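You operate a simulated robot arm through the tools that you are given. There is no shell and no other tool. Be economical: measure what you need, move in short steps, check, and stop when the job is done.

Carry out the task below with a simulated two-armed robot. There is one attempt and no reset: what you move stays moved.

## Task
Wipe up the spill on the top of the freezer lid with the cream dish cloth and put it back.

The check looks at the end state, three seconds after you hand in, the way a careful person would. Anything else that was tipped, shoved, dropped, spilled or broken makes it a failure. Lids that push on must go on centred and level and be pressed home; caps that screw on are set level and turned clockwise until they are tight. Flat cloth is picked up by pressing the open fingertips on it (5 to 10 N) and closing them slowly along it; thin cloth reads only 2 to 8 mm in the jaws.

## Robot
Two 7-joint arms with two-finger parallel grippers on one trunk, on a base that drives. Base frame: it is fixed to the floor where the robot stands at the start and does not move with it; the origin is under the middle of the robot, x ahead of it, y to its left, z up; the surface under the hand at the start is at about z = 0.848. Units: m, rad, N and s.
The left shoulder is at the start at [0.07, 0.163, 1.17], the right one opposite. With the tool pointing down near the work surface each hand reaches from about 0.4 to 0.88 m from the robot's upright axis, wherever it stands, measured 20 degrees to its own side. Payload 3.43 kg a hand.
The tool frame of a hand sits at the grasp point between the pads (the TCP): z along the fingers, y along the line on which they close. The tips reach 0.034 m beyond it. Largest opening 0.128 m; finger width 0.024, thickness 0.012; the body of the gripper, 0.048 by 0.13 m, starts 0.096 m behind the TCP.
Orientation is told as [roll, pitch, yaw] about the base's x, y, z axes, in that order, counted from this pose: with the fingers straight down and closing along the base's y, the tool's x points along the base's -x, its y along +y and its z along -z.

## Interface
- The arms move only by the tool step_arm. It takes "left_targets", "right_targets" or both (then of equal length, played together; a hand with none holds still); each is a list of rows, each an object (a shift or turn left out is 0, a gripper value left out holds the last) with "slide": the shift along the base's x, y, z in m, a list of three; "rotation": the turn, a rotation vector about the base's x, y, z in rad, a list of three; "fingers": the opening, from 0 (shut) to 1 (fully open). In form: [{"slide": [x, y, z], "rotation": [rx, ry, rz], "fingers": fingers}, ...]. A call has 1 to 20 rows; each row shifts and turns the commanded pose from where the row before left it. Rows are played at 5 a second. More than 0.05 m and 0.15 rad between two rows, or a gripper value outside its range, and nothing of the call is played. A pose out of reach is approached as far as the arm can. The call stops where the force on the tool passes 40 N (or 10 N more than at its start, if that is more) or the arm is blocked; 0.2 s more then pass. The fingers move at their own pace (about 0.153 m/s each) and stop on an object; they squeeze with about 39 N. The grip force told is the motor's: it shows also when the fingers shut on nothing. Time passes only in rows, and 0.2 s behind the last, so rows that do not move let the fingers close. It gives the time, the measured TCP pose, the force on the tool (base axes), the opening and the grip force at its end, in the units of the frame above (readings bear some noise), with the torque about the TCP (base axes, N m) and any sound that the robot's microphone picked up, and new pictures: "views" is both (left out), scene, wrist or none (wrist: the cameras of the hands that moved).
- Cameras (640 x 400 px; columns grow to the right, rows downward): "scene" is now at [0.1365, 0.0104, 1.3965]; the picture's right is [0.09, -1.00, 0.00], its down [-0.58, -0.05, -0.81] and it looks along [0.81, 0.08, -0.58] (base axes); focal length 275 px, centre (320, 200). "left" rides on the left gripper at [0.076, 0.011, -0.16] in its tool frame; the picture's right is [-0.15, 0.99, 0.00], its down [-0.88, -0.13, -0.46] and it looks along [-0.45, -0.07, 0.89] (tool axes); focal length 234 px, centre (320, 200). "right" rides on the right gripper at [0.076, -0.011, -0.16] in its tool frame; the picture's right is [0.15, 0.99, 0.00], its down [-0.88, 0.13, -0.46] and it looks along [-0.45, 0.07, 0.89] (tool axes); focal length 234 px, centre (320, 200). There is no depth. A picture from a camera that has moved, and an enlarged one, comes with that camera's place and axes in the base frame and with its lens.
- lift_body(by): slides the trunk up (or, below 0, down) by that many m; the arms and the scene camera ride with it, the base frame stays. It gives what a move gives, with no picture.
- drive_base(legs): drives the robot by 1 to 6 legs, each [ahead, left, turn to the left] in m, m and rad, along the robot's own axes; the way and the turn of a leg run together, so that a leg with both is an arc; at most 1.5 m and 3.142 rad a leg. The arms and the cameras ride along, it lands a little off, and it stops where it bumps. It gives what a move gives, and a new picture of the scene camera.
- pan_tilt(pan, tilt): turns the head with the scene camera to pan (to the left, within 1.501 rad either way) and tilt (down, from -0.506 to 1.204), counted from straight ahead of the robot. It gives what a move gives, and a new picture of the scene camera.
- zoom(camera, box): a new picture of the part [left, top, right, bottom] of that camera's present view, enlarged. No time passes.
- hand_in(): hands the job in; it is judged then, once.

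Go step by step. Nothing tells you exact positions but the pictures and the camera data: compare them with the known pose of the tool, close in by small moves and look again before you grip or let go. The budget is 120 turns and 260 pictures, counting those below and the enlarged ones. Unless the task says otherwise, let go and move clear before handing in, and close with one line.

The tools are called after "Request:" as a command line: name --argument value ..., lists and objects as JSON in quotes. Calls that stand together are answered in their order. step_arm: Moves the arms, as the interface text tells. Its arguments: {"type":"object","properties":{"left_targets":{"type":"array"},"right_targets":{"type":"array"},"views":{"type":"string","enum":["both","scene","wrist","none"]}},"required":[]} The other tools are called the same way: lift_body (by) slides the trunk up or down; drive_base (legs) drives the base; pan_tilt (pan, tilt) turns the head that bears the scene camera; zoom (camera, box) takes an enlarged picture of a part of a camera's view; hand_in () hands the job in.

At the start:

```text
clock: 0.0
left_position: [0.6696, 0.3268, 1.0718]
left_tcp_rot: [-0.002, 0.0, 0.003]
left_ft_force: [0.0, 0.5, -0.5]
left_wrist_torque: [0.02, 0.0, 0.03]
left_opening: 0.1279
left_gripper_force: 0.2
right_position: [0.6439, -0.2897, 1.1374]
right_tcp_rot: [0.001, -0.001, -0.001]
right_ft_force: [0.5, -0.3, -1.2]
right_wrist_torque: [-0.01, -0.03, -0.01]
right_opening: 0.1279
right_gripper_force: 0.0
trunk travel left (down, up): [-0.65, 0.29]
robot x, y, heading: [-0.0017, 0.0005, 0.002]
head pan, tilt: [0.093, 0.621]
```

scene: 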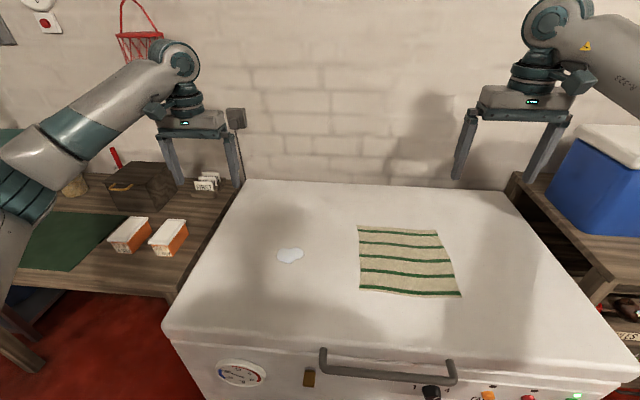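
right: 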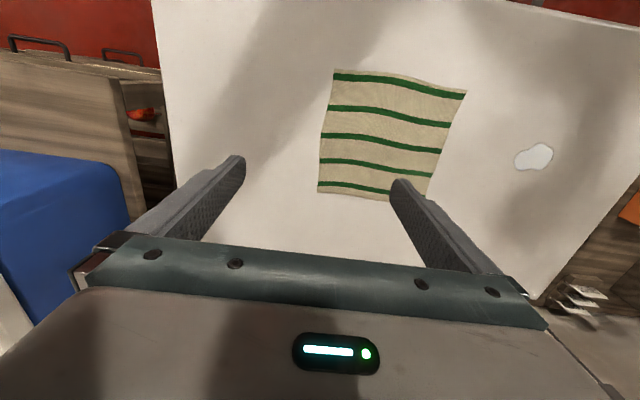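
left: 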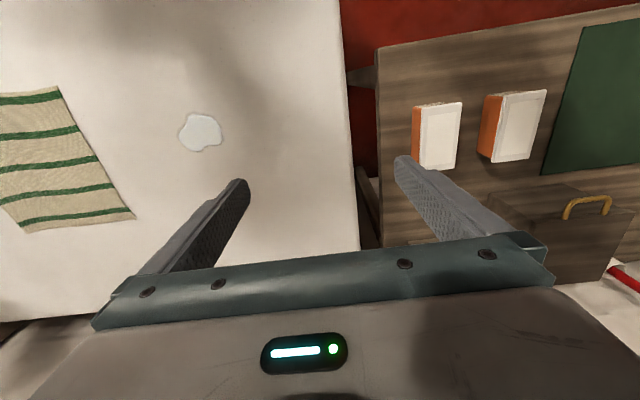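

The cloth lies flat at about x 0.55–0.78, y −0.28 to −0.04, and the spill is near (0.64, 0.14). I plan to pinch the cloth's left edge with the left hand and its right edge with the right hand, then slide it taut over the spill and back. First I bring the left hand over the left edge.

Request:
step_arm --left_targets '[{"slide": [0, -0.045, -0.01], "fingers": 0.4}, {"slide": [0, -0.045, -0.01]}, {"slide": [0, -0.045, -0.01]}, {"slide": [0, -0.045, -0.01]}, {"slide": [0, -0.045, -0.01]}, {"slide": [0, -0.045, -0.02]}, {"slide": [0, -0.045, -0.02]}, {"slide": [0, -0.045, -0.02]}, {"slide": [-0.006, -0.047, -0.02]}, {"slide": [0, 0, -0.02]}, {"slide": [0, 0, 0]}]'

```text
refused: row 9 steps farther than a row can; nothing moved
```

The row limit was exceeded by a hair, so I am resending it with slightly shorter steps.

Request:
step_arm --left_targets '[{"slide": [0, -0.042, -0.01], "fingers": 0.4}, {"slide": [0, -0.042, -0.01]}, {"slide": [0, -0.042, -0.01]}, {"slide": [0, -0.042, -0.01]}, {"slide": [0, -0.042, -0.01]}, {"slide": [0, -0.042, -0.02]}, {"slide": [0, -0.042, -0.02]}, {"slide": [0, -0.042, -0.02]}, {"slide": [-0.006, -0.042, -0.02]}, {"slide": [0, -0.034, -0.02]}, {"slide": [0, 0, 0]}]'

```text
clock: 2.4
left_position: [0.6651, -0.0871, 0.9187]
left_tcp_rot: [-0.001, 0.0, 0.002]
left_ft_force: [-0.1, 1.8, 0.0]
left_wrist_torque: [-0.01, -0.01, 0.0]
left_opening: 0.0512
left_gripper_force: 0.2
right_position: [0.6433, -0.2899, 1.1371]
right_tcp_rot: [0.0, 0.0, 0.002]
right_ft_force: [0.7, 0.1, -0.5]
right_wrist_torque: [-0.02, 0.02, -0.03]
right_opening: 0.128
right_gripper_force: 0.1
trunk travel left (down, up): [-0.65, 0.29]
robot x, y, heading: [0.0024, 0.0008, -0.002]
head pan, tilt: [0.093, 0.621]
camera scene: at [0.1366, 0.0112, 1.3965], right [0.09, -1.0, 0.0], down [-0.58, -0.05, -0.81], along [0.81, 0.08, -0.58], focal length 275 px, centre (320, 200)
camera left: at [0.5901, -0.0766, 1.0794], right [0.14, 0.99, 0.0], down [0.88, -0.13, 0.46], along [0.45, -0.07, -0.89], focal length 234 px, centre (320, 200)
```

scene: 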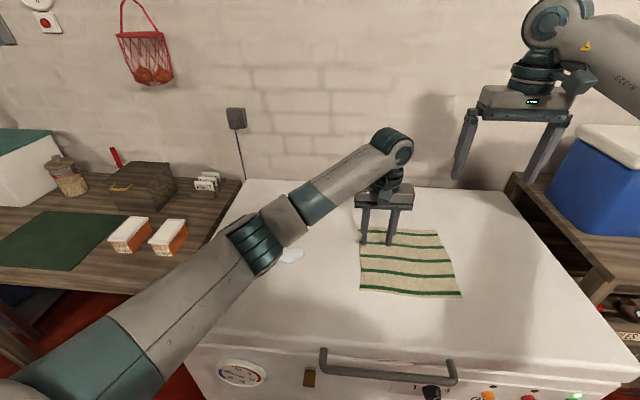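
left: 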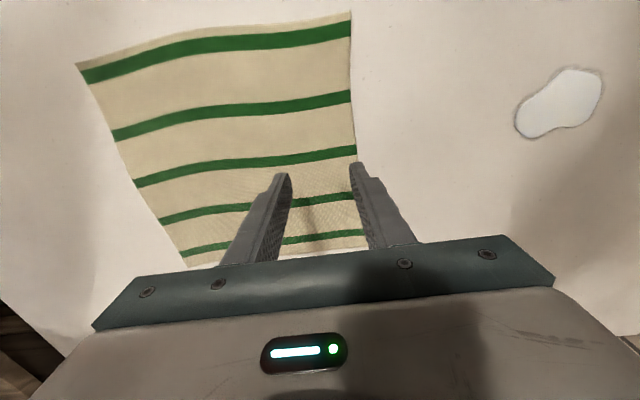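

The cloth's left edge is at about y = −0.052, so I shift 2 cm to the right to put both fingertips on the cloth. Then I descend gently to find contact.

Request:
step_arm --left_targets '[{"slide": [0, -0.022, 0]}, {"slide": [0, 0, -0.015]}, {"slide": [0, 0, -0.01]}, {"slide": [0, 0, -0.005]}, {"slide": [0, 0, -0.003]}, {"slide": [0, 0, 0]}]' --views "wrist"

```text
clock: 3.8
left_position: [0.6651, -0.1067, 0.888]
left_tcp_rot: [0.0, -0.001, 0.003]
left_ft_force: [-0.2, 0.0, 0.4]
left_wrist_torque: [-0.01, -0.01, -0.01]
left_opening: 0.051
left_gripper_force: 0.1
right_position: [0.6431, -0.2911, 1.1383]
right_tcp_rot: [-0.001, 0.0, 0.001]
right_ft_force: [0.4, 0.3, 0.3]
right_wrist_torque: [-0.01, 0.01, -0.02]
right_opening: 0.1279
right_gripper_force: 0.2
trunk travel left (down, up): [-0.65, 0.29]
robot x, y, heading: [0.001, 0.0022, 0.0]
head pan, tilt: [0.093, 0.621]
camera left: at [0.5892, -0.0969, 1.0489], right [0.15, 0.99, 0.0], down [0.88, -0.13, 0.46], along [0.45, -0.07, -0.89], focal length 234 px, centre (320, 200)
```

left: 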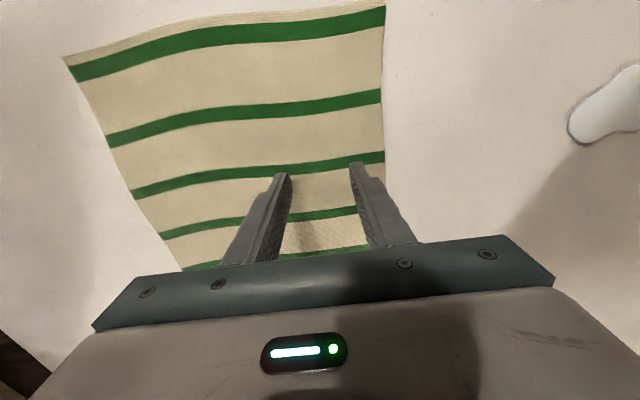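

Both fingertips are above the cloth. I continue down in millimetre steps until I feel 5–10 N.

Request:
step_arm --left_targets '[{"slide": [0, 0, -0.003]}, {"slide": [0, 0, -0.002]}, {"slide": [0, 0, -0.001]}, {"slide": [0, 0, 0]}]' --views "none"

```text
clock: 4.8
left_position: [0.6644, -0.1074, 0.8829]
left_tcp_rot: [-0.001, 0.0, 0.004]
left_ft_force: [0.4, -0.1, 0.4]
left_wrist_torque: [-0.01, -0.01, -0.01]
left_opening: 0.0509
left_gripper_force: 0.0
right_position: [0.6436, -0.2902, 1.1374]
right_tcp_rot: [0.001, 0.0, 0.0]
right_ft_force: [0.6, 0.6, 0.4]
right_wrist_torque: [0.02, -0.01, 0.02]
right_opening: 0.128
right_gripper_force: 0.2
trunk travel left (down, up): [-0.65, 0.29]
robot x, y, heading: [-0.0026, -0.0001, -0.001]
head pan, tilt: [0.093, 0.621]
```

No contact yet; I go a little farther.

Request:
step_arm --left_targets '[{"slide": [0, 0, -0.001]}, {"slide": [0, 0, -0.001]}, {"slide": [0, 0, 0]}]' --views "none"

```text
clock: 5.6
left_position: [0.6634, -0.1087, 0.8826]
left_tcp_rot: [-0.002, -0.006, -0.001]
left_ft_force: [4.6, 1.0, 18.3]
left_wrist_torque: [0.26, -0.06, -0.06]
left_opening: 0.0515
left_gripper_force: 0.1
right_position: [0.6412, -0.2888, 1.1384]
right_tcp_rot: [0.0, -0.002, 0.001]
right_ft_force: [0.0, 0.6, -0.6]
right_wrist_torque: [-0.04, -0.02, 0.01]
right_opening: 0.1278
right_gripper_force: 0.1
trunk travel left (down, up): [-0.65, 0.29]
robot x, y, heading: [0.0039, 0.0028, 0.001]
head pan, tilt: [0.093, 0.621]
```

Contact now reads 18 N, so I ease up a bit to land in the 5–10 N range.

Request:
step_arm --left_targets '[{"slide": [0, 0, 0.0007]}, {"slide": [0, 0, 0]}]' --views "none"

```text
clock: 6.2
left_position: [0.6637, -0.1078, 0.884]
left_tcp_rot: [-0.001, 0.0, -0.001]
left_ft_force: [3.9, 0.9, 20.3]
left_wrist_torque: [0.22, -0.15, -0.04]
left_opening: 0.0514
left_gripper_force: 0.1
right_position: [0.6414, -0.2897, 1.1385]
right_tcp_rot: [-0.002, -0.003, -0.001]
right_ft_force: [-0.5, 0.0, -0.1]
right_wrist_torque: [-0.01, -0.01, -0.02]
right_opening: 0.1281
right_gripper_force: 0.1
trunk travel left (down, up): [-0.65, 0.29]
robot x, y, heading: [-0.0007, 0.0023, 0.0]
head pan, tilt: [0.093, 0.621]
```

Request:
step_arm --left_targets '[{"slide": [0, 0, 0.001]}, {"slide": [0, 0, 0]}]' --views "none"

```text
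clock: 6.8
left_position: [0.6637, -0.1087, 0.8827]
left_tcp_rot: [0.0, 0.001, 0.0]
left_ft_force: [1.8, 0.3, 15.0]
left_wrist_torque: [0.0, -0.05, -0.01]
left_opening: 0.0512
left_gripper_force: 0.0
right_position: [0.6421, -0.2896, 1.1394]
right_tcp_rot: [0.001, -0.002, 0.0]
right_ft_force: [-0.2, 0.3, 0.2]
right_wrist_torque: [-0.02, 0.0, 0.0]
right_opening: 0.1277
right_gripper_force: 0.1
trunk travel left (down, up): [-0.65, 0.29]
robot x, y, heading: [0.003, -0.0015, -0.002]
head pan, tilt: [0.093, 0.621]
```

The force is still 15 N, about 4 N per mm of command, so I ease up another 1.5 mm.

Request:
step_arm --left_targets '[{"slide": [0, 0, 0.0013]}, {"slide": [0, 0, 0]}]' --views "none"

```text
clock: 7.4
left_position: [0.6643, -0.1079, 0.8824]
left_tcp_rot: [0.0, 0.002, 0.001]
left_ft_force: [-0.8, -1.2, 3.9]
left_wrist_torque: [-0.02, 0.0, -0.01]
left_opening: 0.0511
left_gripper_force: 0.1
right_position: [0.6428, -0.2896, 1.138]
right_tcp_rot: [0.0, 0.0, 0.0]
right_ft_force: [0.4, 0.3, -0.2]
right_wrist_torque: [-0.01, 0.01, -0.01]
right_opening: 0.1281
right_gripper_force: 0.0
trunk travel left (down, up): [-0.65, 0.29]
robot x, y, heading: [0.0003, -0.0029, 0.001]
head pan, tilt: [0.093, 0.621]
```

Force is now about 4 N; I press 0.4 mm more and close slowly.

Request:
step_arm --left_targets '[{"slide": [0, 0, -0.0004]}, {"fingers": 0.36}, {"fingers": 0.32}, {"fingers": 0.28}, {"fingers": 0.24}, {"fingers": 0.2}, {"fingers": 0.16}, {"fingers": 0.12}, {"fingers": 0.08}, {"fingers": 0.04}, {"fingers": 0.0}, {"fingers": 0.0}, {"fingers": 0.0}]' --views "wrist"

```text
clock: 10.2
left_position: [0.6646, -0.1082, 0.8836]
left_tcp_rot: [-0.002, 0.001, 0.002]
left_ft_force: [-0.2, 0.2, 0.1]
left_wrist_torque: [0.0, 0.01, -0.01]
left_opening: 0.002
left_gripper_force: 36.5
right_position: [0.6442, -0.289, 1.1382]
right_tcp_rot: [0.0, -0.002, 0.0]
right_ft_force: [0.3, 0.0, 0.3]
right_wrist_torque: [0.0, 0.01, 0.0]
right_opening: 0.1284
right_gripper_force: 0.1
trunk travel left (down, up): [-0.65, 0.29]
robot x, y, heading: [0.0005, -0.0006, -0.001]
head pan, tilt: [0.093, 0.621]
camera left: at [0.5889, -0.097, 1.0439], right [0.15, 0.99, 0.0], down [0.88, -0.13, 0.46], along [0.45, -0.07, -0.89], focal length 234 px, centre (320, 200)
```

left: 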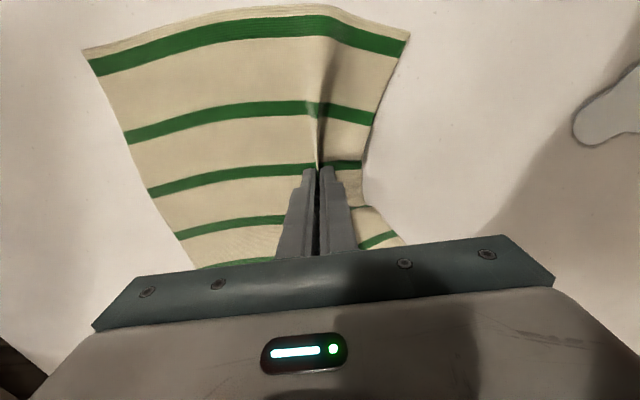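

The cloth is pinched (2 mm in the jaws). I press lightly and drag it left across the spill, with the rest trailing flat behind.

Request:
step_arm --left_targets '[{"slide": [0, 0, -0.0005]}, {"slide": [-0.003, 0.02, 0]}, {"slide": [-0.003, 0.02, 0]}, {"slide": [-0.003, 0.02, 0]}, {"slide": [-0.003, 0.02, 0]}, {"slide": [-0.003, 0.02, 0]}, {"slide": [-0.003, 0.02, 0]}, {"slide": [-0.002, 0.02, 0]}, {"slide": [0, 0.02, 0]}, {"slide": [0, 0.02, 0]}, {"slide": [0, 0, 0]}]'

```text
clock: 12.6
left_position: [0.6442, 0.0722, 0.8836]
left_tcp_rot: [0.001, 0.0, 0.001]
left_ft_force: [0.5, 1.2, 1.6]
left_wrist_torque: [0.01, 0.01, -0.04]
left_opening: 0.002
left_gripper_force: 36.8
right_position: [0.6435, -0.2903, 1.1366]
right_tcp_rot: [0.001, 0.0, 0.0]
right_ft_force: [-0.1, 0.1, 0.3]
right_wrist_torque: [0.02, -0.01, -0.01]
right_opening: 0.128
right_gripper_force: 0.0
trunk travel left (down, up): [-0.65, 0.29]
robot x, y, heading: [-0.0011, 0.0014, -0.002]
head pan, tilt: [0.093, 0.621]
camera scene: at [0.1365, 0.0097, 1.3965], right [0.09, -1.0, 0.0], down [-0.58, -0.05, -0.81], along [0.81, 0.08, -0.58], focal length 275 px, centre (320, 200)
camera left: at [0.5687, 0.0828, 1.0439], right [0.15, 0.99, 0.0], down [0.88, -0.13, 0.46], along [0.45, -0.07, -0.89], focal length 234 px, centre (320, 200)
```

scene: 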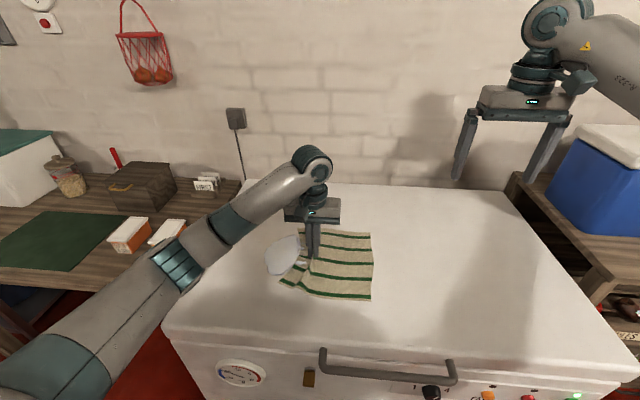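
left: 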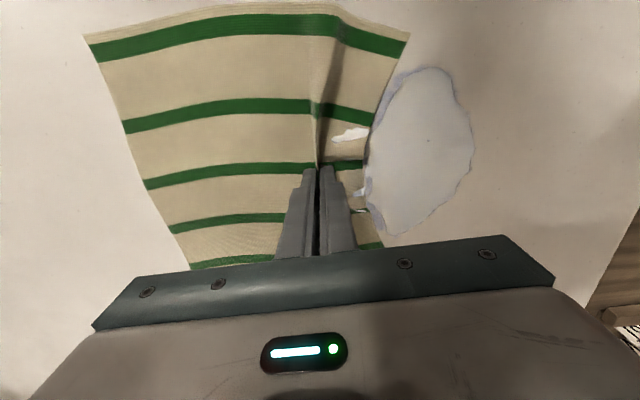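

The puddle is being pushed ahead and spread, now roughly x 0.57–0.715 and y up to 0.21, while the cloth spans about 0.53–0.76. I continue dragging so the cloth passes completely over it.

Request:
step_arm --left_targets '[{"slide": [0, 0.015, 0]}, {"slide": [0, 0.015, 0]}, {"slide": [0, 0.015, 0]}, {"slide": [0, 0.015, 0]}, {"slide": [0, 0.015, 0]}, {"slide": [0, 0.015, 0]}, {"slide": [0, 0, 0]}]'

```text
clock: 14.2
left_position: [0.6433, 0.1624, 0.8838]
left_tcp_rot: [0.002, -0.002, 0.0]
left_ft_force: [1.3, -1.9, 14.5]
left_wrist_torque: [-0.03, -0.03, 0.0]
left_opening: 0.0023
left_gripper_force: 36.7
right_position: [0.6426, -0.2908, 1.1378]
right_tcp_rot: [0.0, -0.001, 0.001]
right_ft_force: [0.0, -0.6, 0.0]
right_wrist_torque: [-0.02, -0.02, -0.02]
right_opening: 0.1282
right_gripper_force: 0.0
trunk travel left (down, up): [-0.65, 0.29]
robot x, y, heading: [-0.0018, 0.0009, 0.001]
head pan, tilt: [0.093, 0.621]
camera scene: at [0.135, 0.0093, 1.3968], right [0.09, -1.0, 0.0], down [-0.58, -0.05, -0.81], along [0.81, 0.08, -0.58], focal length 275 px, centre (320, 200)
camera left: at [0.5682, 0.1724, 1.0434], right [0.15, 0.99, 0.0], down [0.88, -0.13, 0.46], along [0.45, -0.07, -0.89], focal length 234 px, centre (320, 200)
```

scene: 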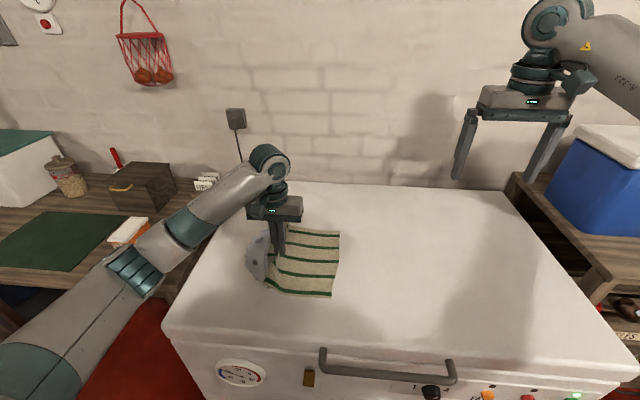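
left: 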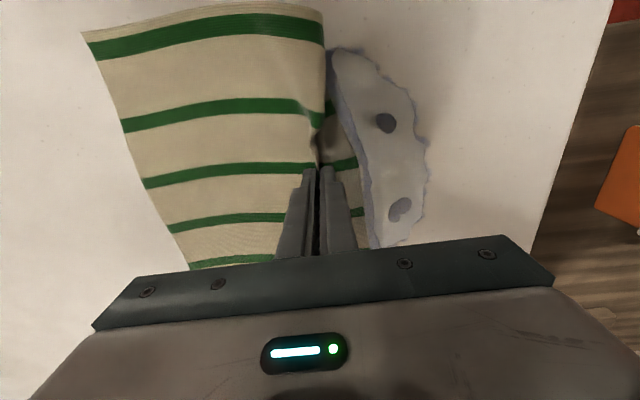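

The leading edge bulldozes the puddle (now around y 0.20–0.255), and the lid edge is near y 0.37. I lift the gripped edge over the puddle and lay the cloth on top of it instead.

Request:
step_arm --left_targets '[{"slide": [0, 0, 0.03]}, {"slide": [0, 0, 0.03]}, {"slide": [0, 0.02, 0]}, {"slide": [0, 0.02, 0]}, {"slide": [0, 0.02, 0]}, {"slide": [0, 0.02, 0]}, {"slide": [0, 0.02, 0]}, {"slide": [0, 0.005, -0.02]}, {"slide": [0, 0.005, -0.02]}, {"slide": [0, 0, -0.015]}, {"slide": [0, 0, 0]}]'

```text
clock: 16.6
left_position: [0.6449, 0.2759, 0.8851]
left_tcp_rot: [0.001, 0.0, 0.002]
left_ft_force: [-0.3, 0.2, -0.6]
left_wrist_torque: [0.05, -0.01, -0.03]
left_opening: 0.0021
left_gripper_force: 37.0
right_position: [0.6435, -0.2907, 1.1374]
right_tcp_rot: [0.0, 0.0, 0.0]
right_ft_force: [-0.1, 0.6, 0.1]
right_wrist_torque: [0.0, 0.0, -0.01]
right_opening: 0.1282
right_gripper_force: 0.0
trunk travel left (down, up): [-0.65, 0.29]
robot x, y, heading: [-0.0048, 0.0056, 0.002]
head pan, tilt: [0.093, 0.621]
camera scene: at [0.1364, 0.0103, 1.3965], right [0.09, -1.0, 0.0], down [-0.58, -0.05, -0.81], along [0.81, 0.08, -0.58], focal length 275 px, centre (320, 200)
camera left: at [0.5693, 0.2859, 1.0472], right [0.15, 0.99, 0.0], down [0.88, -0.13, 0.46], along [0.45, -0.07, -0.89], focal length 234 px, centre (320, 200)
```

scene: 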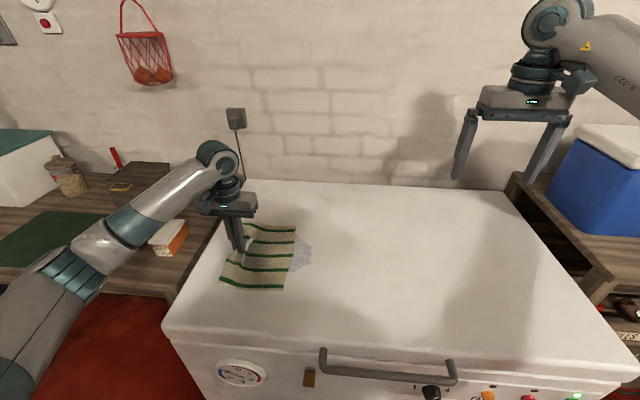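
left: 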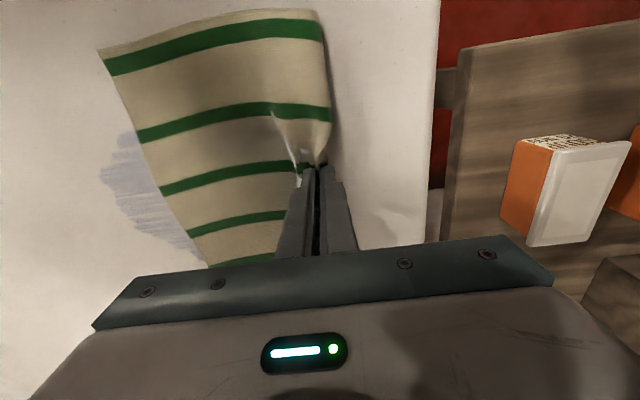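

There's a thin smear left to the right of the cloth. I zoom in to judge what's left.

Request:
zoom --camera "scene" --box '[200, 200, 360, 300]'

Request:
zoom --camera "left" --box '[60, 0, 460, 250]'

```text
4.00 times, centred on (280, 250) of scene
camera zoom: at [0.1364, 0.0103, 1.3965], right [0.09, -1.0, 0.0], down [-0.58, -0.05, -0.81], along [0.81, 0.08, -0.58], focal length 1102 px, centre (480, 0)
```

zoom: 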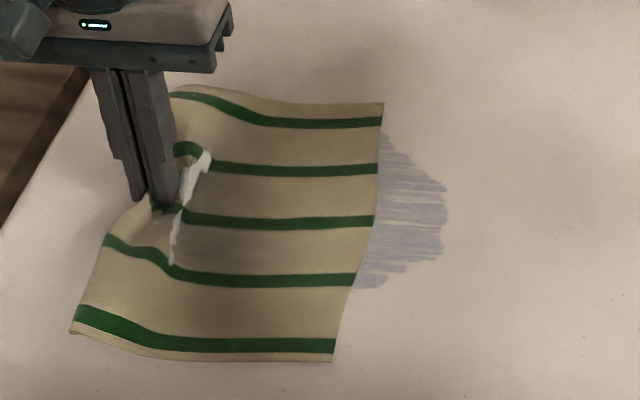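

```text
1.60 times, centred on (260, 125) of left
camera zoom: at [0.5693, 0.2859, 1.0472], right [0.15, 0.99, 0.0], down [0.88, -0.13, 0.46], along [0.45, -0.07, -0.89], focal length 375 px, centre (416, 320)
```

zoom: 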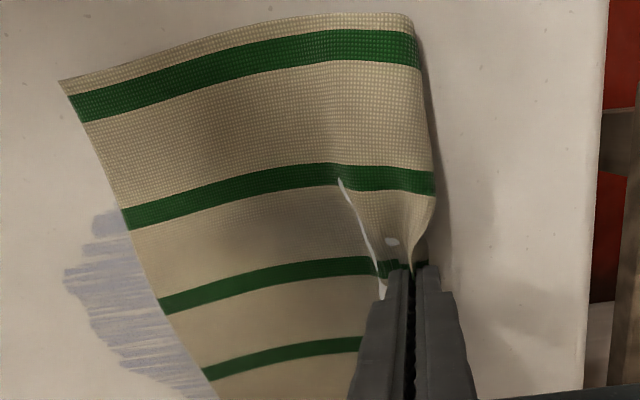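

The cloth leaves thin streaks after one pass, so more strokes are needed. I lift the cloth fully by its gripped edge and look at the lid beneath.

Request:
step_arm --left_targets '[{"slide": [0, -0.02, 0.03]}, {"slide": [0, -0.02, 0.03]}, {"slide": [0, -0.02, 0.03]}, {"slide": [0, -0.02, 0.03]}, {"slide": [0, -0.02, 0.03]}, {"slide": [0, -0.02, 0.03]}, {"slide": [0, -0.02, 0.03]}, {"slide": [0, -0.02, 0.03]}, {"slide": [0, -0.04, 0]}, {"slide": [0, -0.04, 0]}, {"slide": [0, -0.04, 0]}, {"slide": [0, -0.04, 0]}, {"slide": [0, -0.04, 0]}, {"slide": [0, 0, 0]}]'

```text
clock: 19.6
left_position: [0.6458, -0.0859, 1.1287]
left_tcp_rot: [-0.002, 0.0, 0.003]
left_ft_force: [0.6, 0.3, -0.9]
left_wrist_torque: [-0.02, 0.0, -0.01]
left_opening: 0.0021
left_gripper_force: 36.7
right_position: [0.6429, -0.2891, 1.1383]
right_tcp_rot: [-0.002, -0.001, -0.001]
right_ft_force: [0.3, -0.1, -0.9]
right_wrist_torque: [-0.01, 0.01, 0.02]
right_opening: 0.1279
right_gripper_force: 0.0
trunk travel left (down, up): [-0.65, 0.29]
robot x, y, heading: [0.0007, 0.0004, 0.001]
head pan, tilt: [0.093, 0.621]
camera scene: at [0.1368, 0.0116, 1.3965], right [0.09, -1.0, 0.0], down [-0.58, -0.06, -0.81], along [0.81, 0.07, -0.58], focal length 275 px, centre (320, 200)
camera left: at [0.5694, -0.0746, 1.2888], right [0.14, 0.99, 0.0], down [0.88, -0.13, 0.46], along [0.45, -0.07, -0.89], focal length 234 px, centre (320, 200)
```

scene: 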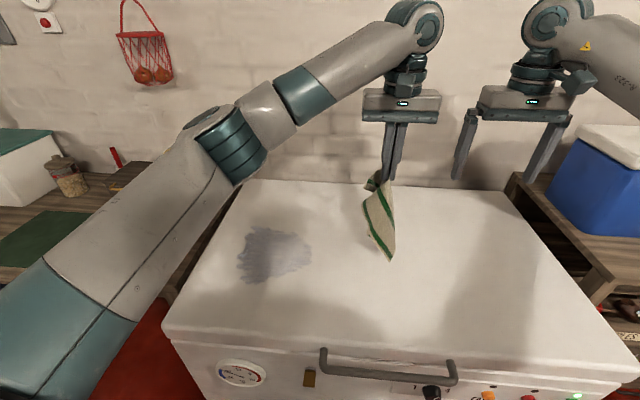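
left: 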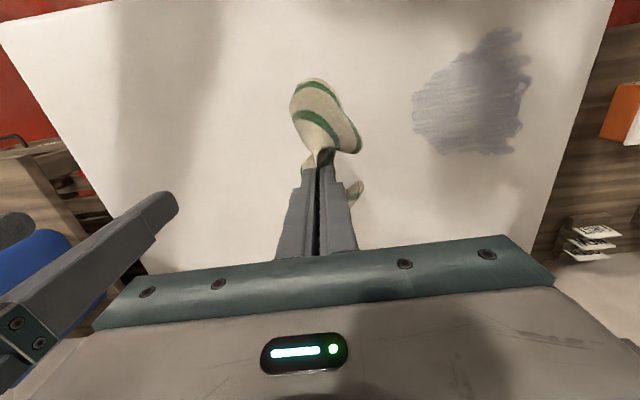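

The bulk has been absorbed; a thin film remains over about x 0.55–0.75, y 0.08–0.28. I lay the cloth down tail first to the right of it, and then drag it left across with light pressure.

Request:
step_arm --left_targets '[{"slide": [0, 0, -0.04]}, {"slide": [0, 0, -0.02]}, {"slide": [0, 0.015, -0.02]}, {"slide": [0, 0.015, -0.02]}, {"slide": [0, 0.02, -0.02]}, {"slide": [0, 0.02, -0.02]}, {"slide": [0, 0.02, -0.02]}, {"slide": [0, 0.02, -0.02]}, {"slide": [0, 0.02, -0.02]}, {"slide": [0, 0.02, -0.02]}, {"slide": [0, 0.02, -0.015]}, {"slide": [0, 0.01, -0.008]}, {"slide": [0, 0, 0]}]'

```text
clock: 22.4
left_position: [0.645, 0.0932, 0.8843]
left_tcp_rot: [0.0, 0.0, 0.0]
left_ft_force: [-0.4, -0.4, 0.9]
left_wrist_torque: [-0.04, 0.02, -0.01]
left_opening: 0.0017
left_gripper_force: 37.0
right_position: [0.6433, -0.29, 1.137]
right_tcp_rot: [0.001, 0.002, 0.0]
right_ft_force: [0.5, -0.3, 0.6]
right_wrist_torque: [-0.02, 0.0, 0.0]
right_opening: 0.1279
right_gripper_force: 0.0
trunk travel left (down, up): [-0.65, 0.29]
robot x, y, heading: [0.0006, -0.0004, 0.001]
head pan, tilt: [0.093, 0.621]
camera scene: at [0.1365, 0.0101, 1.3965], right [0.09, -1.0, 0.0], down [-0.58, -0.05, -0.81], along [0.81, 0.08, -0.58], focal length 275 px, centre (320, 200)
camera left: at [0.5692, 0.1042, 1.0453], right [0.15, 0.99, 0.0], down [0.88, -0.13, 0.46], along [0.45, -0.07, -0.89], focal length 234 px, centre (320, 200)
```

scene: 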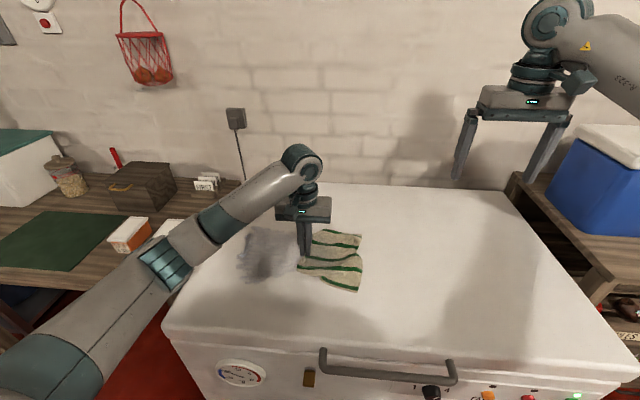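
left: 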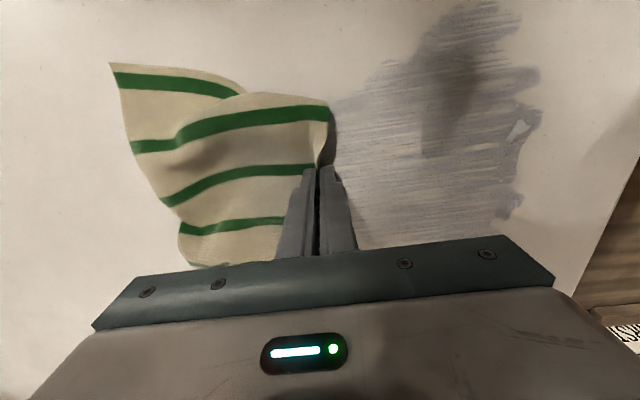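

It lies reasonably spread, so I drag it left over the film with light pressure.

Request:
step_arm --left_targets '[{"slide": [0, 0.01, -0.0015]}, {"slide": [0, 0.015, 0]}, {"slide": [0, 0.015, 0]}, {"slide": [0, 0.015, 0]}, {"slide": [0, 0.015, 0]}, {"slide": [0, 0.015, 0]}, {"slide": [0, 0.015, 0]}, {"slide": [0, 0.015, 0]}, {"slide": [0, 0.015, 0]}, {"slide": [0, 0.015, 0]}, {"slide": [0, 0.015, 0]}, {"slide": [0, 0.015, 0]}, {"slide": [0, 0.015, 0]}, {"slide": [0, 0, 0]}]'

```text
clock: 25.4
left_position: [0.6426, 0.2841, 0.8855]
left_tcp_rot: [0.001, 0.003, 0.0]
left_ft_force: [0.0, -0.6, -0.1]
left_wrist_torque: [0.02, 0.02, -0.03]
left_opening: 0.0022
left_gripper_force: 36.6
right_position: [0.643, -0.2902, 1.1373]
right_tcp_rot: [-0.001, 0.001, 0.002]
right_ft_force: [0.1, 0.8, 0.4]
right_wrist_torque: [0.03, -0.03, 0.03]
right_opening: 0.1281
right_gripper_force: 0.2
trunk travel left (down, up): [-0.65, 0.29]
robot x, y, heading: [-0.0012, 0.0022, -0.004]
head pan, tilt: [0.093, 0.621]
camera scene: at [0.1366, 0.01, 1.3965], right [0.09, -1.0, 0.0], down [-0.58, -0.05, -0.81], along [0.81, 0.08, -0.58], focal length 275 px, centre (320, 200)
camera left: at [0.5672, 0.2938, 1.0454], right [0.15, 0.99, 0.0], down [0.88, -0.13, 0.45], along [0.45, -0.07, -0.89], focal length 234 px, centre (320, 200)
```

scene: 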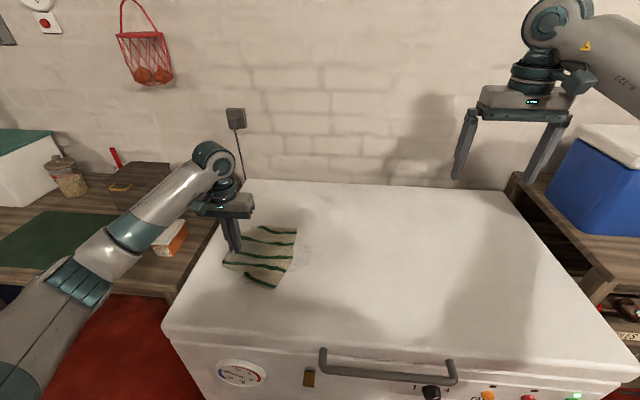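
left: 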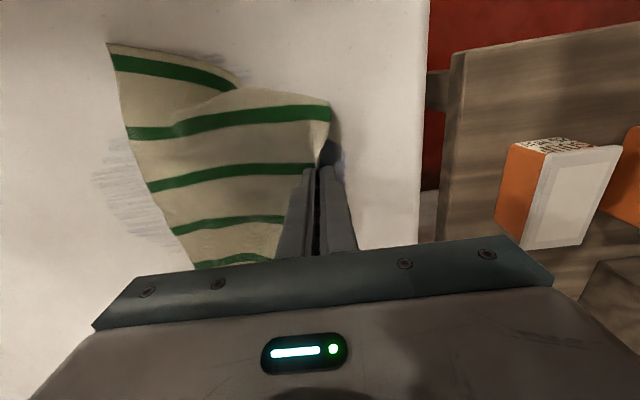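

Each pass thins the film. I repeat the lift, lay and drag cycle, shifted 2.5 cm toward the robot to catch the near edge too.

Request:
step_arm --left_targets '[{"slide": [0, -0.02, 0.03]}, {"slide": [0, -0.02, 0.03]}, {"slide": [0, -0.02, 0.03]}, {"slide": [0, -0.02, 0.03]}, {"slide": [0, -0.02, 0.03]}, {"slide": [0, -0.02, 0.03]}, {"slide": [0, -0.02, 0.03]}, {"slide": [0, -0.02, 0.03]}, {"slide": [-0.005, -0.04, 0]}, {"slide": [-0.005, -0.04, 0]}, {"slide": [-0.005, -0.04, 0]}, {"slide": [-0.005, -0.04, 0]}, {"slide": [-0.005, -0.04, 0]}, {"slide": [0, 0, 0]}]'

Request:
step_arm --left_targets '[{"slide": [0, 0, -0.04]}, {"slide": [0, 0, -0.02]}, {"slide": [0, 0.015, -0.02]}, {"slide": [0, 0.015, -0.02]}, {"slide": [0, 0.02, -0.02]}, {"slide": [0, 0.02, -0.02]}, {"slide": [0, 0.02, -0.02]}, {"slide": [0, 0.02, -0.02]}, {"slide": [0, 0.02, -0.02]}, {"slide": [0, 0.02, -0.02]}, {"slide": [0, 0.02, -0.015]}, {"slide": [0, 0.01, -0.006]}, {"slide": [0, 0, 0]}]'

```text
clock: 28.4
left_position: [0.6195, -0.0762, 1.1187]
left_tcp_rot: [-0.001, -0.001, 0.001]
left_ft_force: [0.0, -0.6, -0.7]
left_wrist_torque: [-0.05, 0.02, 0.03]
left_opening: 0.0022
left_gripper_force: 36.3
right_position: [0.6434, -0.2888, 1.1383]
right_tcp_rot: [-0.001, 0.0, -0.002]
right_ft_force: [0.5, -0.2, 1.0]
right_wrist_torque: [-0.04, -0.01, 0.0]
right_opening: 0.1282
right_gripper_force: 0.1
trunk travel left (down, up): [-0.65, 0.29]
robot x, y, heading: [-0.0021, 0.0026, -0.004]
head pan, tilt: [0.093, 0.621]
camera scene: at [0.1368, 0.0114, 1.3965], right [0.09, -1.0, 0.0], down [-0.58, -0.05, -0.81], along [0.81, 0.08, -0.58], focal length 275 px, centre (320, 200)
camera left: at [0.5421, -0.0663, 1.2804], right [0.14, 0.99, 0.0], down [0.88, -0.13, 0.46], along [0.45, -0.07, -0.89], focal length 234 px, centre (320, 200)
```

scene: 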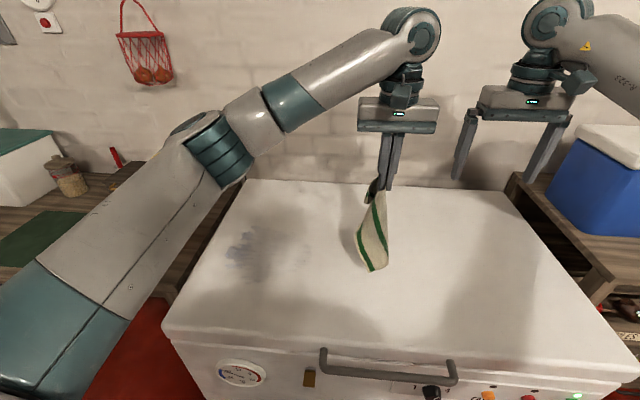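
left: 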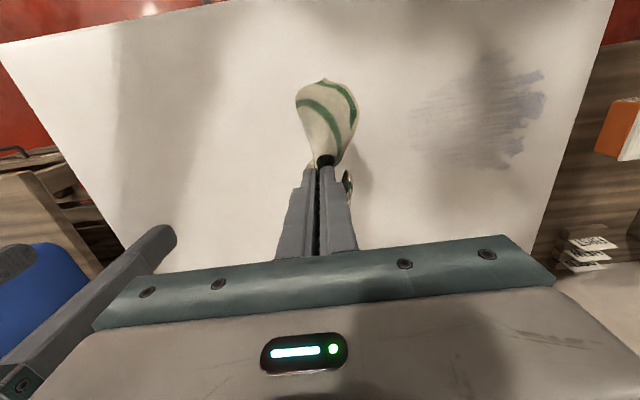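

```text
clock: 31.2
left_position: [0.6202, 0.1008, 0.8841]
left_tcp_rot: [-0.003, -0.004, 0.0]
left_ft_force: [2.3, -2.0, 17.5]
left_wrist_torque: [-0.28, 0.1, 0.03]
left_opening: 0.002
left_gripper_force: 36.8
right_position: [0.6423, -0.2899, 1.1381]
right_tcp_rot: [-0.001, 0.0, 0.0]
right_ft_force: [0.4, -0.3, -0.7]
right_wrist_torque: [0.0, 0.02, -0.01]
right_opening: 0.128
right_gripper_force: 0.0
trunk travel left (down, up): [-0.65, 0.29]
robot x, y, heading: [-0.001, -0.0012, 0.003]
head pan, tilt: [0.093, 0.621]
camera scene: at [0.1352, 0.0097, 1.3969], right [0.09, -1.0, 0.0], down [-0.58, -0.05, -0.81], along [0.81, 0.08, -0.58], focal length 275 px, centre (320, 200)
camera left: at [0.5435, 0.1123, 1.0444], right [0.15, 0.99, 0.0], down [0.88, -0.13, 0.46], along [0.45, -0.07, -0.89], focal length 234 px, centre (320, 200)
```

scene: 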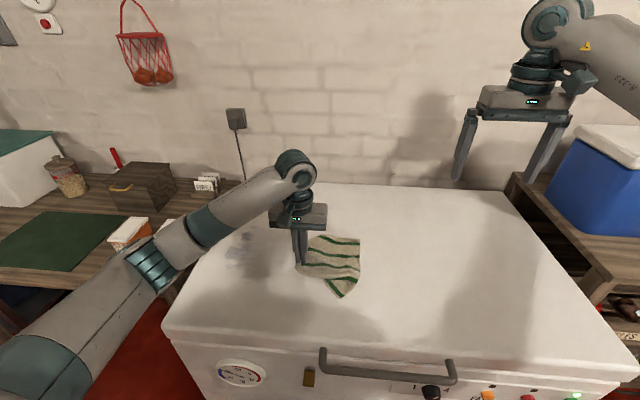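
left: 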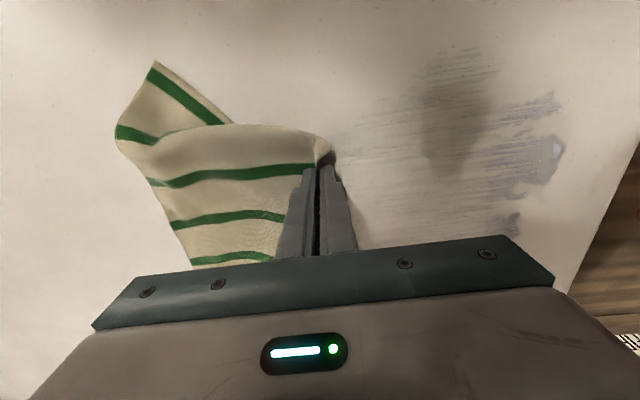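

The remaining film is mostly at y 0.2–0.29 and x 0.54–0.68. I drag left again, angling nearer to the robot and going to y ≈ 0.31.

Request:
step_arm --left_targets '[{"slide": [-0.005, 0.005, 0.0005]}, {"slide": [-0.01, 0.01, 0]}, {"slide": [-0.01, 0.015, 0]}, {"slide": [-0.005, 0.015, 0]}, {"slide": [0, 0.015, 0]}, {"slide": [0, 0.015, 0]}, {"slide": [0, 0.015, 0]}, {"slide": [0, 0.015, 0]}, {"slide": [0, 0.015, 0]}, {"slide": [0, 0.015, 0]}, {"slide": [0, 0.015, 0]}, {"slide": [0, 0.015, 0]}, {"slide": [0, 0.015, 0]}, {"slide": [0, 0.015, 0]}, {"slide": [0, 0.01, 0]}, {"slide": [0, 0, 0]}]'

Request:
step_arm --left_targets '[{"slide": [0, -0.02, 0.03]}, {"slide": [0, -0.02, 0.03]}, {"slide": [0, -0.02, 0.03]}, {"slide": [0, -0.02, 0.03]}, {"slide": [0, -0.02, 0.03]}, {"slide": [0, -0.02, 0.03]}, {"slide": [0, -0.02, 0.03]}, {"slide": [0, -0.02, 0.03]}, {"slide": [0.005, -0.04, 0]}, {"slide": [0.005, -0.04, 0]}, {"slide": [0.005, -0.04, 0]}, {"slide": [0.005, -0.04, 0]}, {"slide": [0.005, -0.04, 0]}, {"slide": [0, 0, 0]}]'

```text
clock: 34.6
left_position: [0.5885, 0.3061, 0.8844]
left_tcp_rot: [0.0, -0.001, -0.001]
left_ft_force: [-0.1, -4.6, 22.7]
left_wrist_torque: [-0.43, 0.18, 0.06]
left_opening: 0.0023
left_gripper_force: 36.5
right_position: [0.6411, -0.2914, 1.1377]
right_tcp_rot: [0.001, -0.001, -0.001]
right_ft_force: [0.5, 0.8, 0.2]
right_wrist_torque: [0.01, -0.03, 0.02]
right_opening: 0.1279
right_gripper_force: 0.1
trunk travel left (down, up): [-0.65, 0.29]
robot x, y, heading: [-0.0011, -0.0022, -0.001]
head pan, tilt: [0.093, 0.621]
camera scene: at [0.1341, 0.0083, 1.3969], right [0.09, -1.0, 0.0], down [-0.58, -0.05, -0.81], along [0.81, 0.08, -0.58], focal length 275 px, centre (320, 200)
camera left: at [0.512, 0.3172, 1.0445], right [0.15, 0.99, 0.0], down [0.88, -0.13, 0.46], along [0.45, -0.07, -0.89], focal length 234 px, centre (320, 200)
```

scene: 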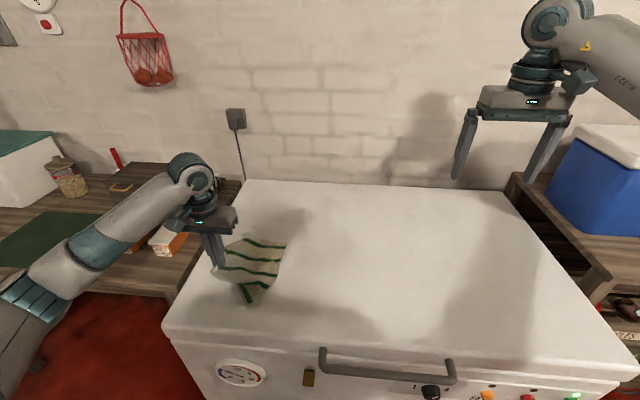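
left: 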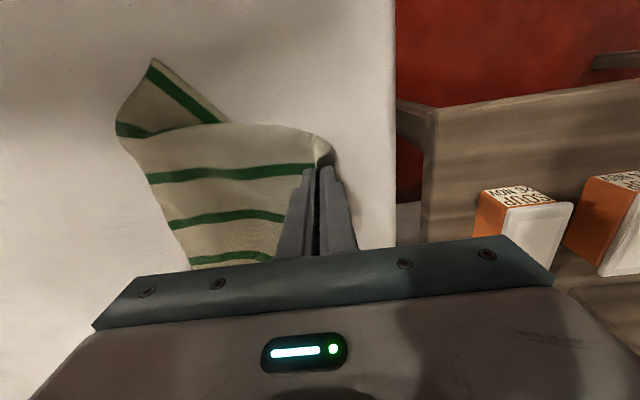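

```text
clock: 37.6
left_position: [0.6138, -0.0495, 1.124]
left_tcp_rot: [-0.001, 0.001, 0.001]
left_ft_force: [0.5, -0.1, 0.1]
left_wrist_torque: [-0.02, 0.0, 0.01]
left_opening: 0.0023
left_gripper_force: 36.7
right_position: [0.6429, -0.2895, 1.137]
right_tcp_rot: [-0.001, 0.0, -0.001]
right_ft_force: [0.9, 1.1, 0.9]
right_wrist_torque: [-0.03, 0.01, -0.01]
right_opening: 0.1282
right_gripper_force: 0.0
trunk travel left (down, up): [-0.65, 0.29]
robot x, y, heading: [0.0015, -0.0005, 0.002]
head pan, tilt: [0.093, 0.621]
camera scene: at [0.1366, 0.0115, 1.3965], right [0.09, -1.0, 0.0], down [-0.58, -0.05, -0.81], along [0.81, 0.08, -0.58], focal length 275 px, centre (320, 200)
camera left: at [0.5389, -0.0389, 1.2842], right [0.15, 0.99, 0.0], down [0.88, -0.13, 0.46], along [0.45, -0.07, -0.89], focal length 234 px, centre (320, 200)
```

scene: 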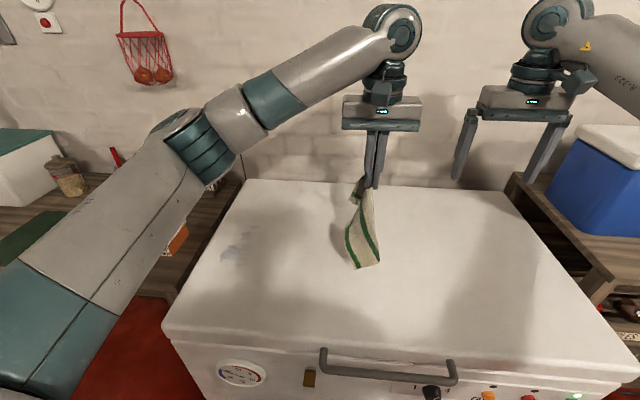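
left: 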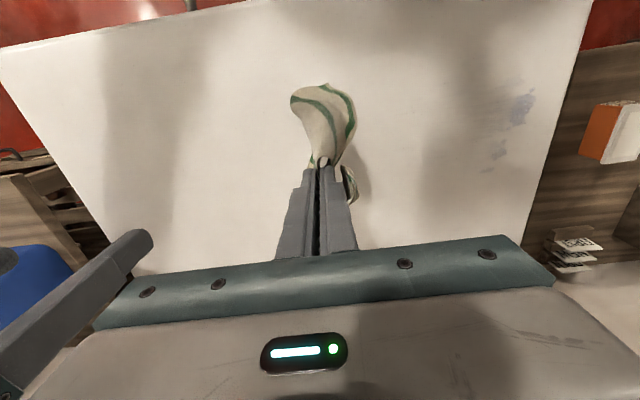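

Nearly clean; the leftover patch is at about (0.64–0.71, 0.28–0.30). I zoom for faint residue.

Request:
zoom --camera "scene" --box '[200, 200, 360, 300]'

Request:
zoom --camera "left" --box '[380, 20, 580, 200]'

```text
4.00 times, centred on (280, 250) of scene
camera zoom: at [0.1366, 0.0115, 1.3965], right [0.09, -1.0, 0.0], down [-0.58, -0.05, -0.81], along [0.81, 0.08, -0.58], focal length 1102 px, centre (480, 0)
```

zoom: 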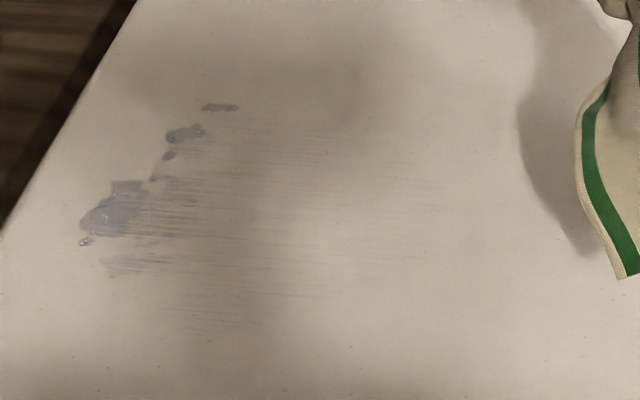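

```text
2.22 times, centred on (480, 110) of left
camera zoom: at [0.5389, -0.0389, 1.2842], right [0.15, 0.99, 0.0], down [0.88, -0.13, 0.46], along [0.45, -0.07, -0.89], focal length 520 px, centre (-36, 400)
```

zoom: 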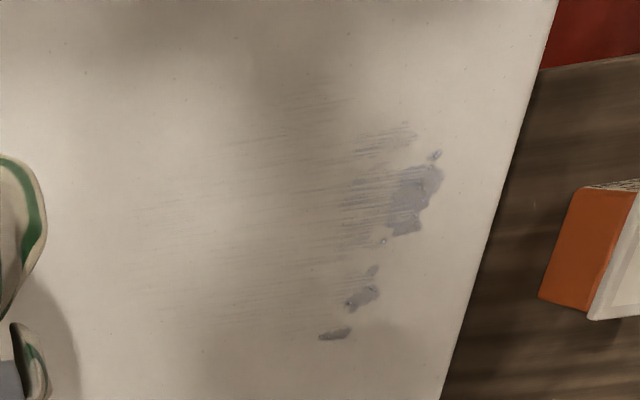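

Residue sits at x 0.62–0.745, y 0.27–0.33, with faint streaks to its right. I lay the cloth down again, sweep left, hop its edge over the thicker patch, and slide on toward y 0.355.

Request:
step_arm --left_targets '[{"slide": [0.02, 0, -0.04]}, {"slide": [0.02, 0, -0.02]}, {"slide": [0.015, 0.015, -0.02]}, {"slide": [0, 0.015, -0.02]}, {"slide": [0, 0.02, -0.02]}, {"slide": [0, 0.02, -0.02]}, {"slide": [0, 0.02, -0.02]}, {"slide": [0, 0.02, -0.02]}, {"slide": [0, 0.02, -0.02]}, {"slide": [0, 0.02, -0.02]}, {"slide": [0, 0.02, -0.015]}, {"slide": [0, 0.01, -0.005]}, {"slide": [0, 0.01, -0.002]}, {"slide": [0, 0.015, 0]}, {"slide": [0, 0.015, 0]}, {"slide": [0, 0.015, 0]}, {"slide": [0, 0.015, 0]}, {"slide": [0, 0.015, 0]}, {"slide": [0, 0.015, 0]}, {"slide": [0, 0, 0]}]' --views "wrist"

Request:
step_arm --left_targets '[{"slide": [0, 0, 0.025]}, {"slide": [0, 0, 0.025]}, {"slide": [0, 0.025, 0]}, {"slide": [0, 0.025, 0]}, {"slide": [0, 0.025, 0]}, {"slide": [0, 0.01, -0.02]}, {"slide": [0, 0.01, -0.02]}, {"slide": [0, 0, -0.01]}, {"slide": [0, 0.01, 0]}, {"slide": [0, 0.01, 0]}, {"slide": [0, 0, 0]}]'

```text
clock: 41.8
left_position: [0.6669, 0.2273, 0.8846]
left_tcp_rot: [0.002, -0.004, 0.001]
left_ft_force: [-0.2, -7.2, 31.9]
left_wrist_torque: [-0.53, 0.25, -0.01]
left_opening: 0.0023
left_gripper_force: 37.1
right_position: [0.6405, -0.291, 1.1395]
right_tcp_rot: [0.003, -0.003, 0.001]
right_ft_force: [0.2, -0.1, 0.0]
right_wrist_torque: [0.0, 0.01, -0.03]
right_opening: 0.1279
right_gripper_force: 0.0
trunk travel left (down, up): [-0.65, 0.29]
robot x, y, heading: [0.0007, -0.0034, 0.002]
head pan, tilt: [0.093, 0.621]
camera left: at [0.5911, 0.237, 1.0441], right [0.15, 0.99, 0.0], down [0.88, -0.13, 0.46], along [0.45, -0.06, -0.89], focal length 234 px, centre (320, 200)
```

left: 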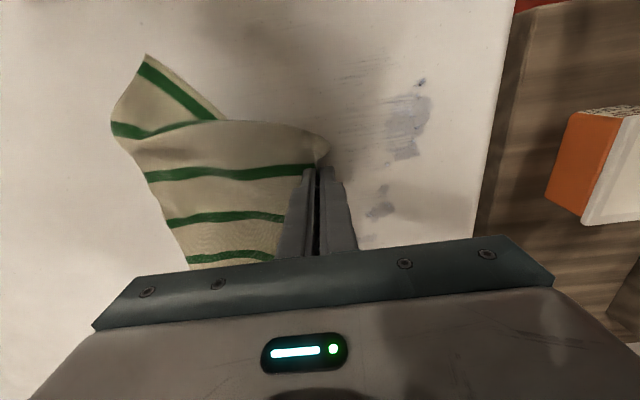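

```text
clock: 44.2
left_position: [0.6691, 0.3429, 0.8845]
left_tcp_rot: [0.002, -0.004, 0.002]
left_ft_force: [2.1, -4.5, 23.1]
left_wrist_torque: [-0.37, 0.09, 0.04]
left_opening: 0.0022
left_gripper_force: 36.8
right_position: [0.6404, -0.2929, 1.1384]
right_tcp_rot: [0.002, -0.001, -0.001]
right_ft_force: [0.5, -0.2, -0.2]
right_wrist_torque: [0.01, 0.01, 0.01]
right_opening: 0.1279
right_gripper_force: 0.1
trunk travel left (down, up): [-0.65, 0.29]
robot x, y, heading: [-0.0038, 0.0027, 0.003]
head pan, tilt: [0.093, 0.621]
camera scene: at [0.134, 0.0079, 1.397], right [0.09, -1.0, 0.0], down [-0.58, -0.05, -0.81], along [0.81, 0.08, -0.58], focal length 275 px, centre (320, 200)
camera left: at [0.593, 0.353, 1.0443], right [0.15, 0.99, 0.0], down [0.88, -0.13, 0.46], along [0.45, -0.07, -0.89], focal length 234 px, centre (320, 200)
```

scene: 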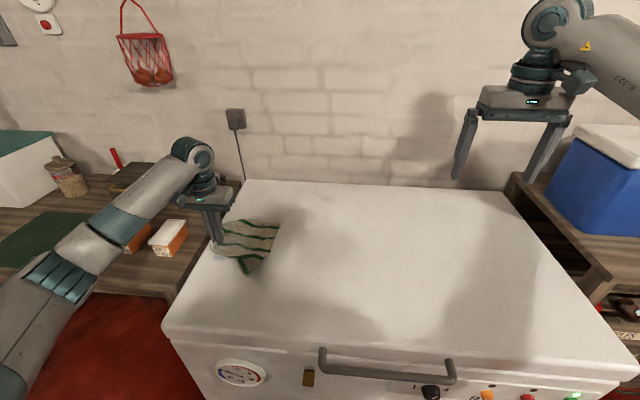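
left: 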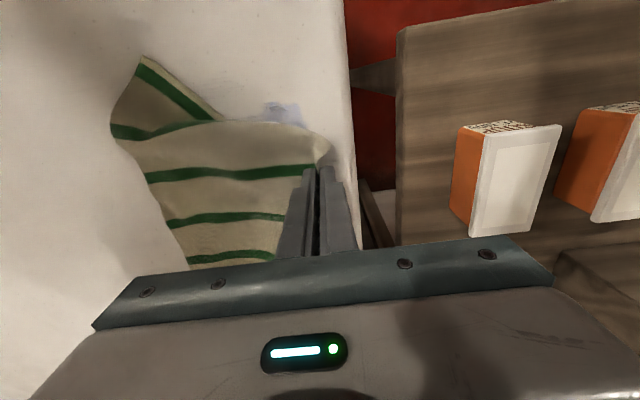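

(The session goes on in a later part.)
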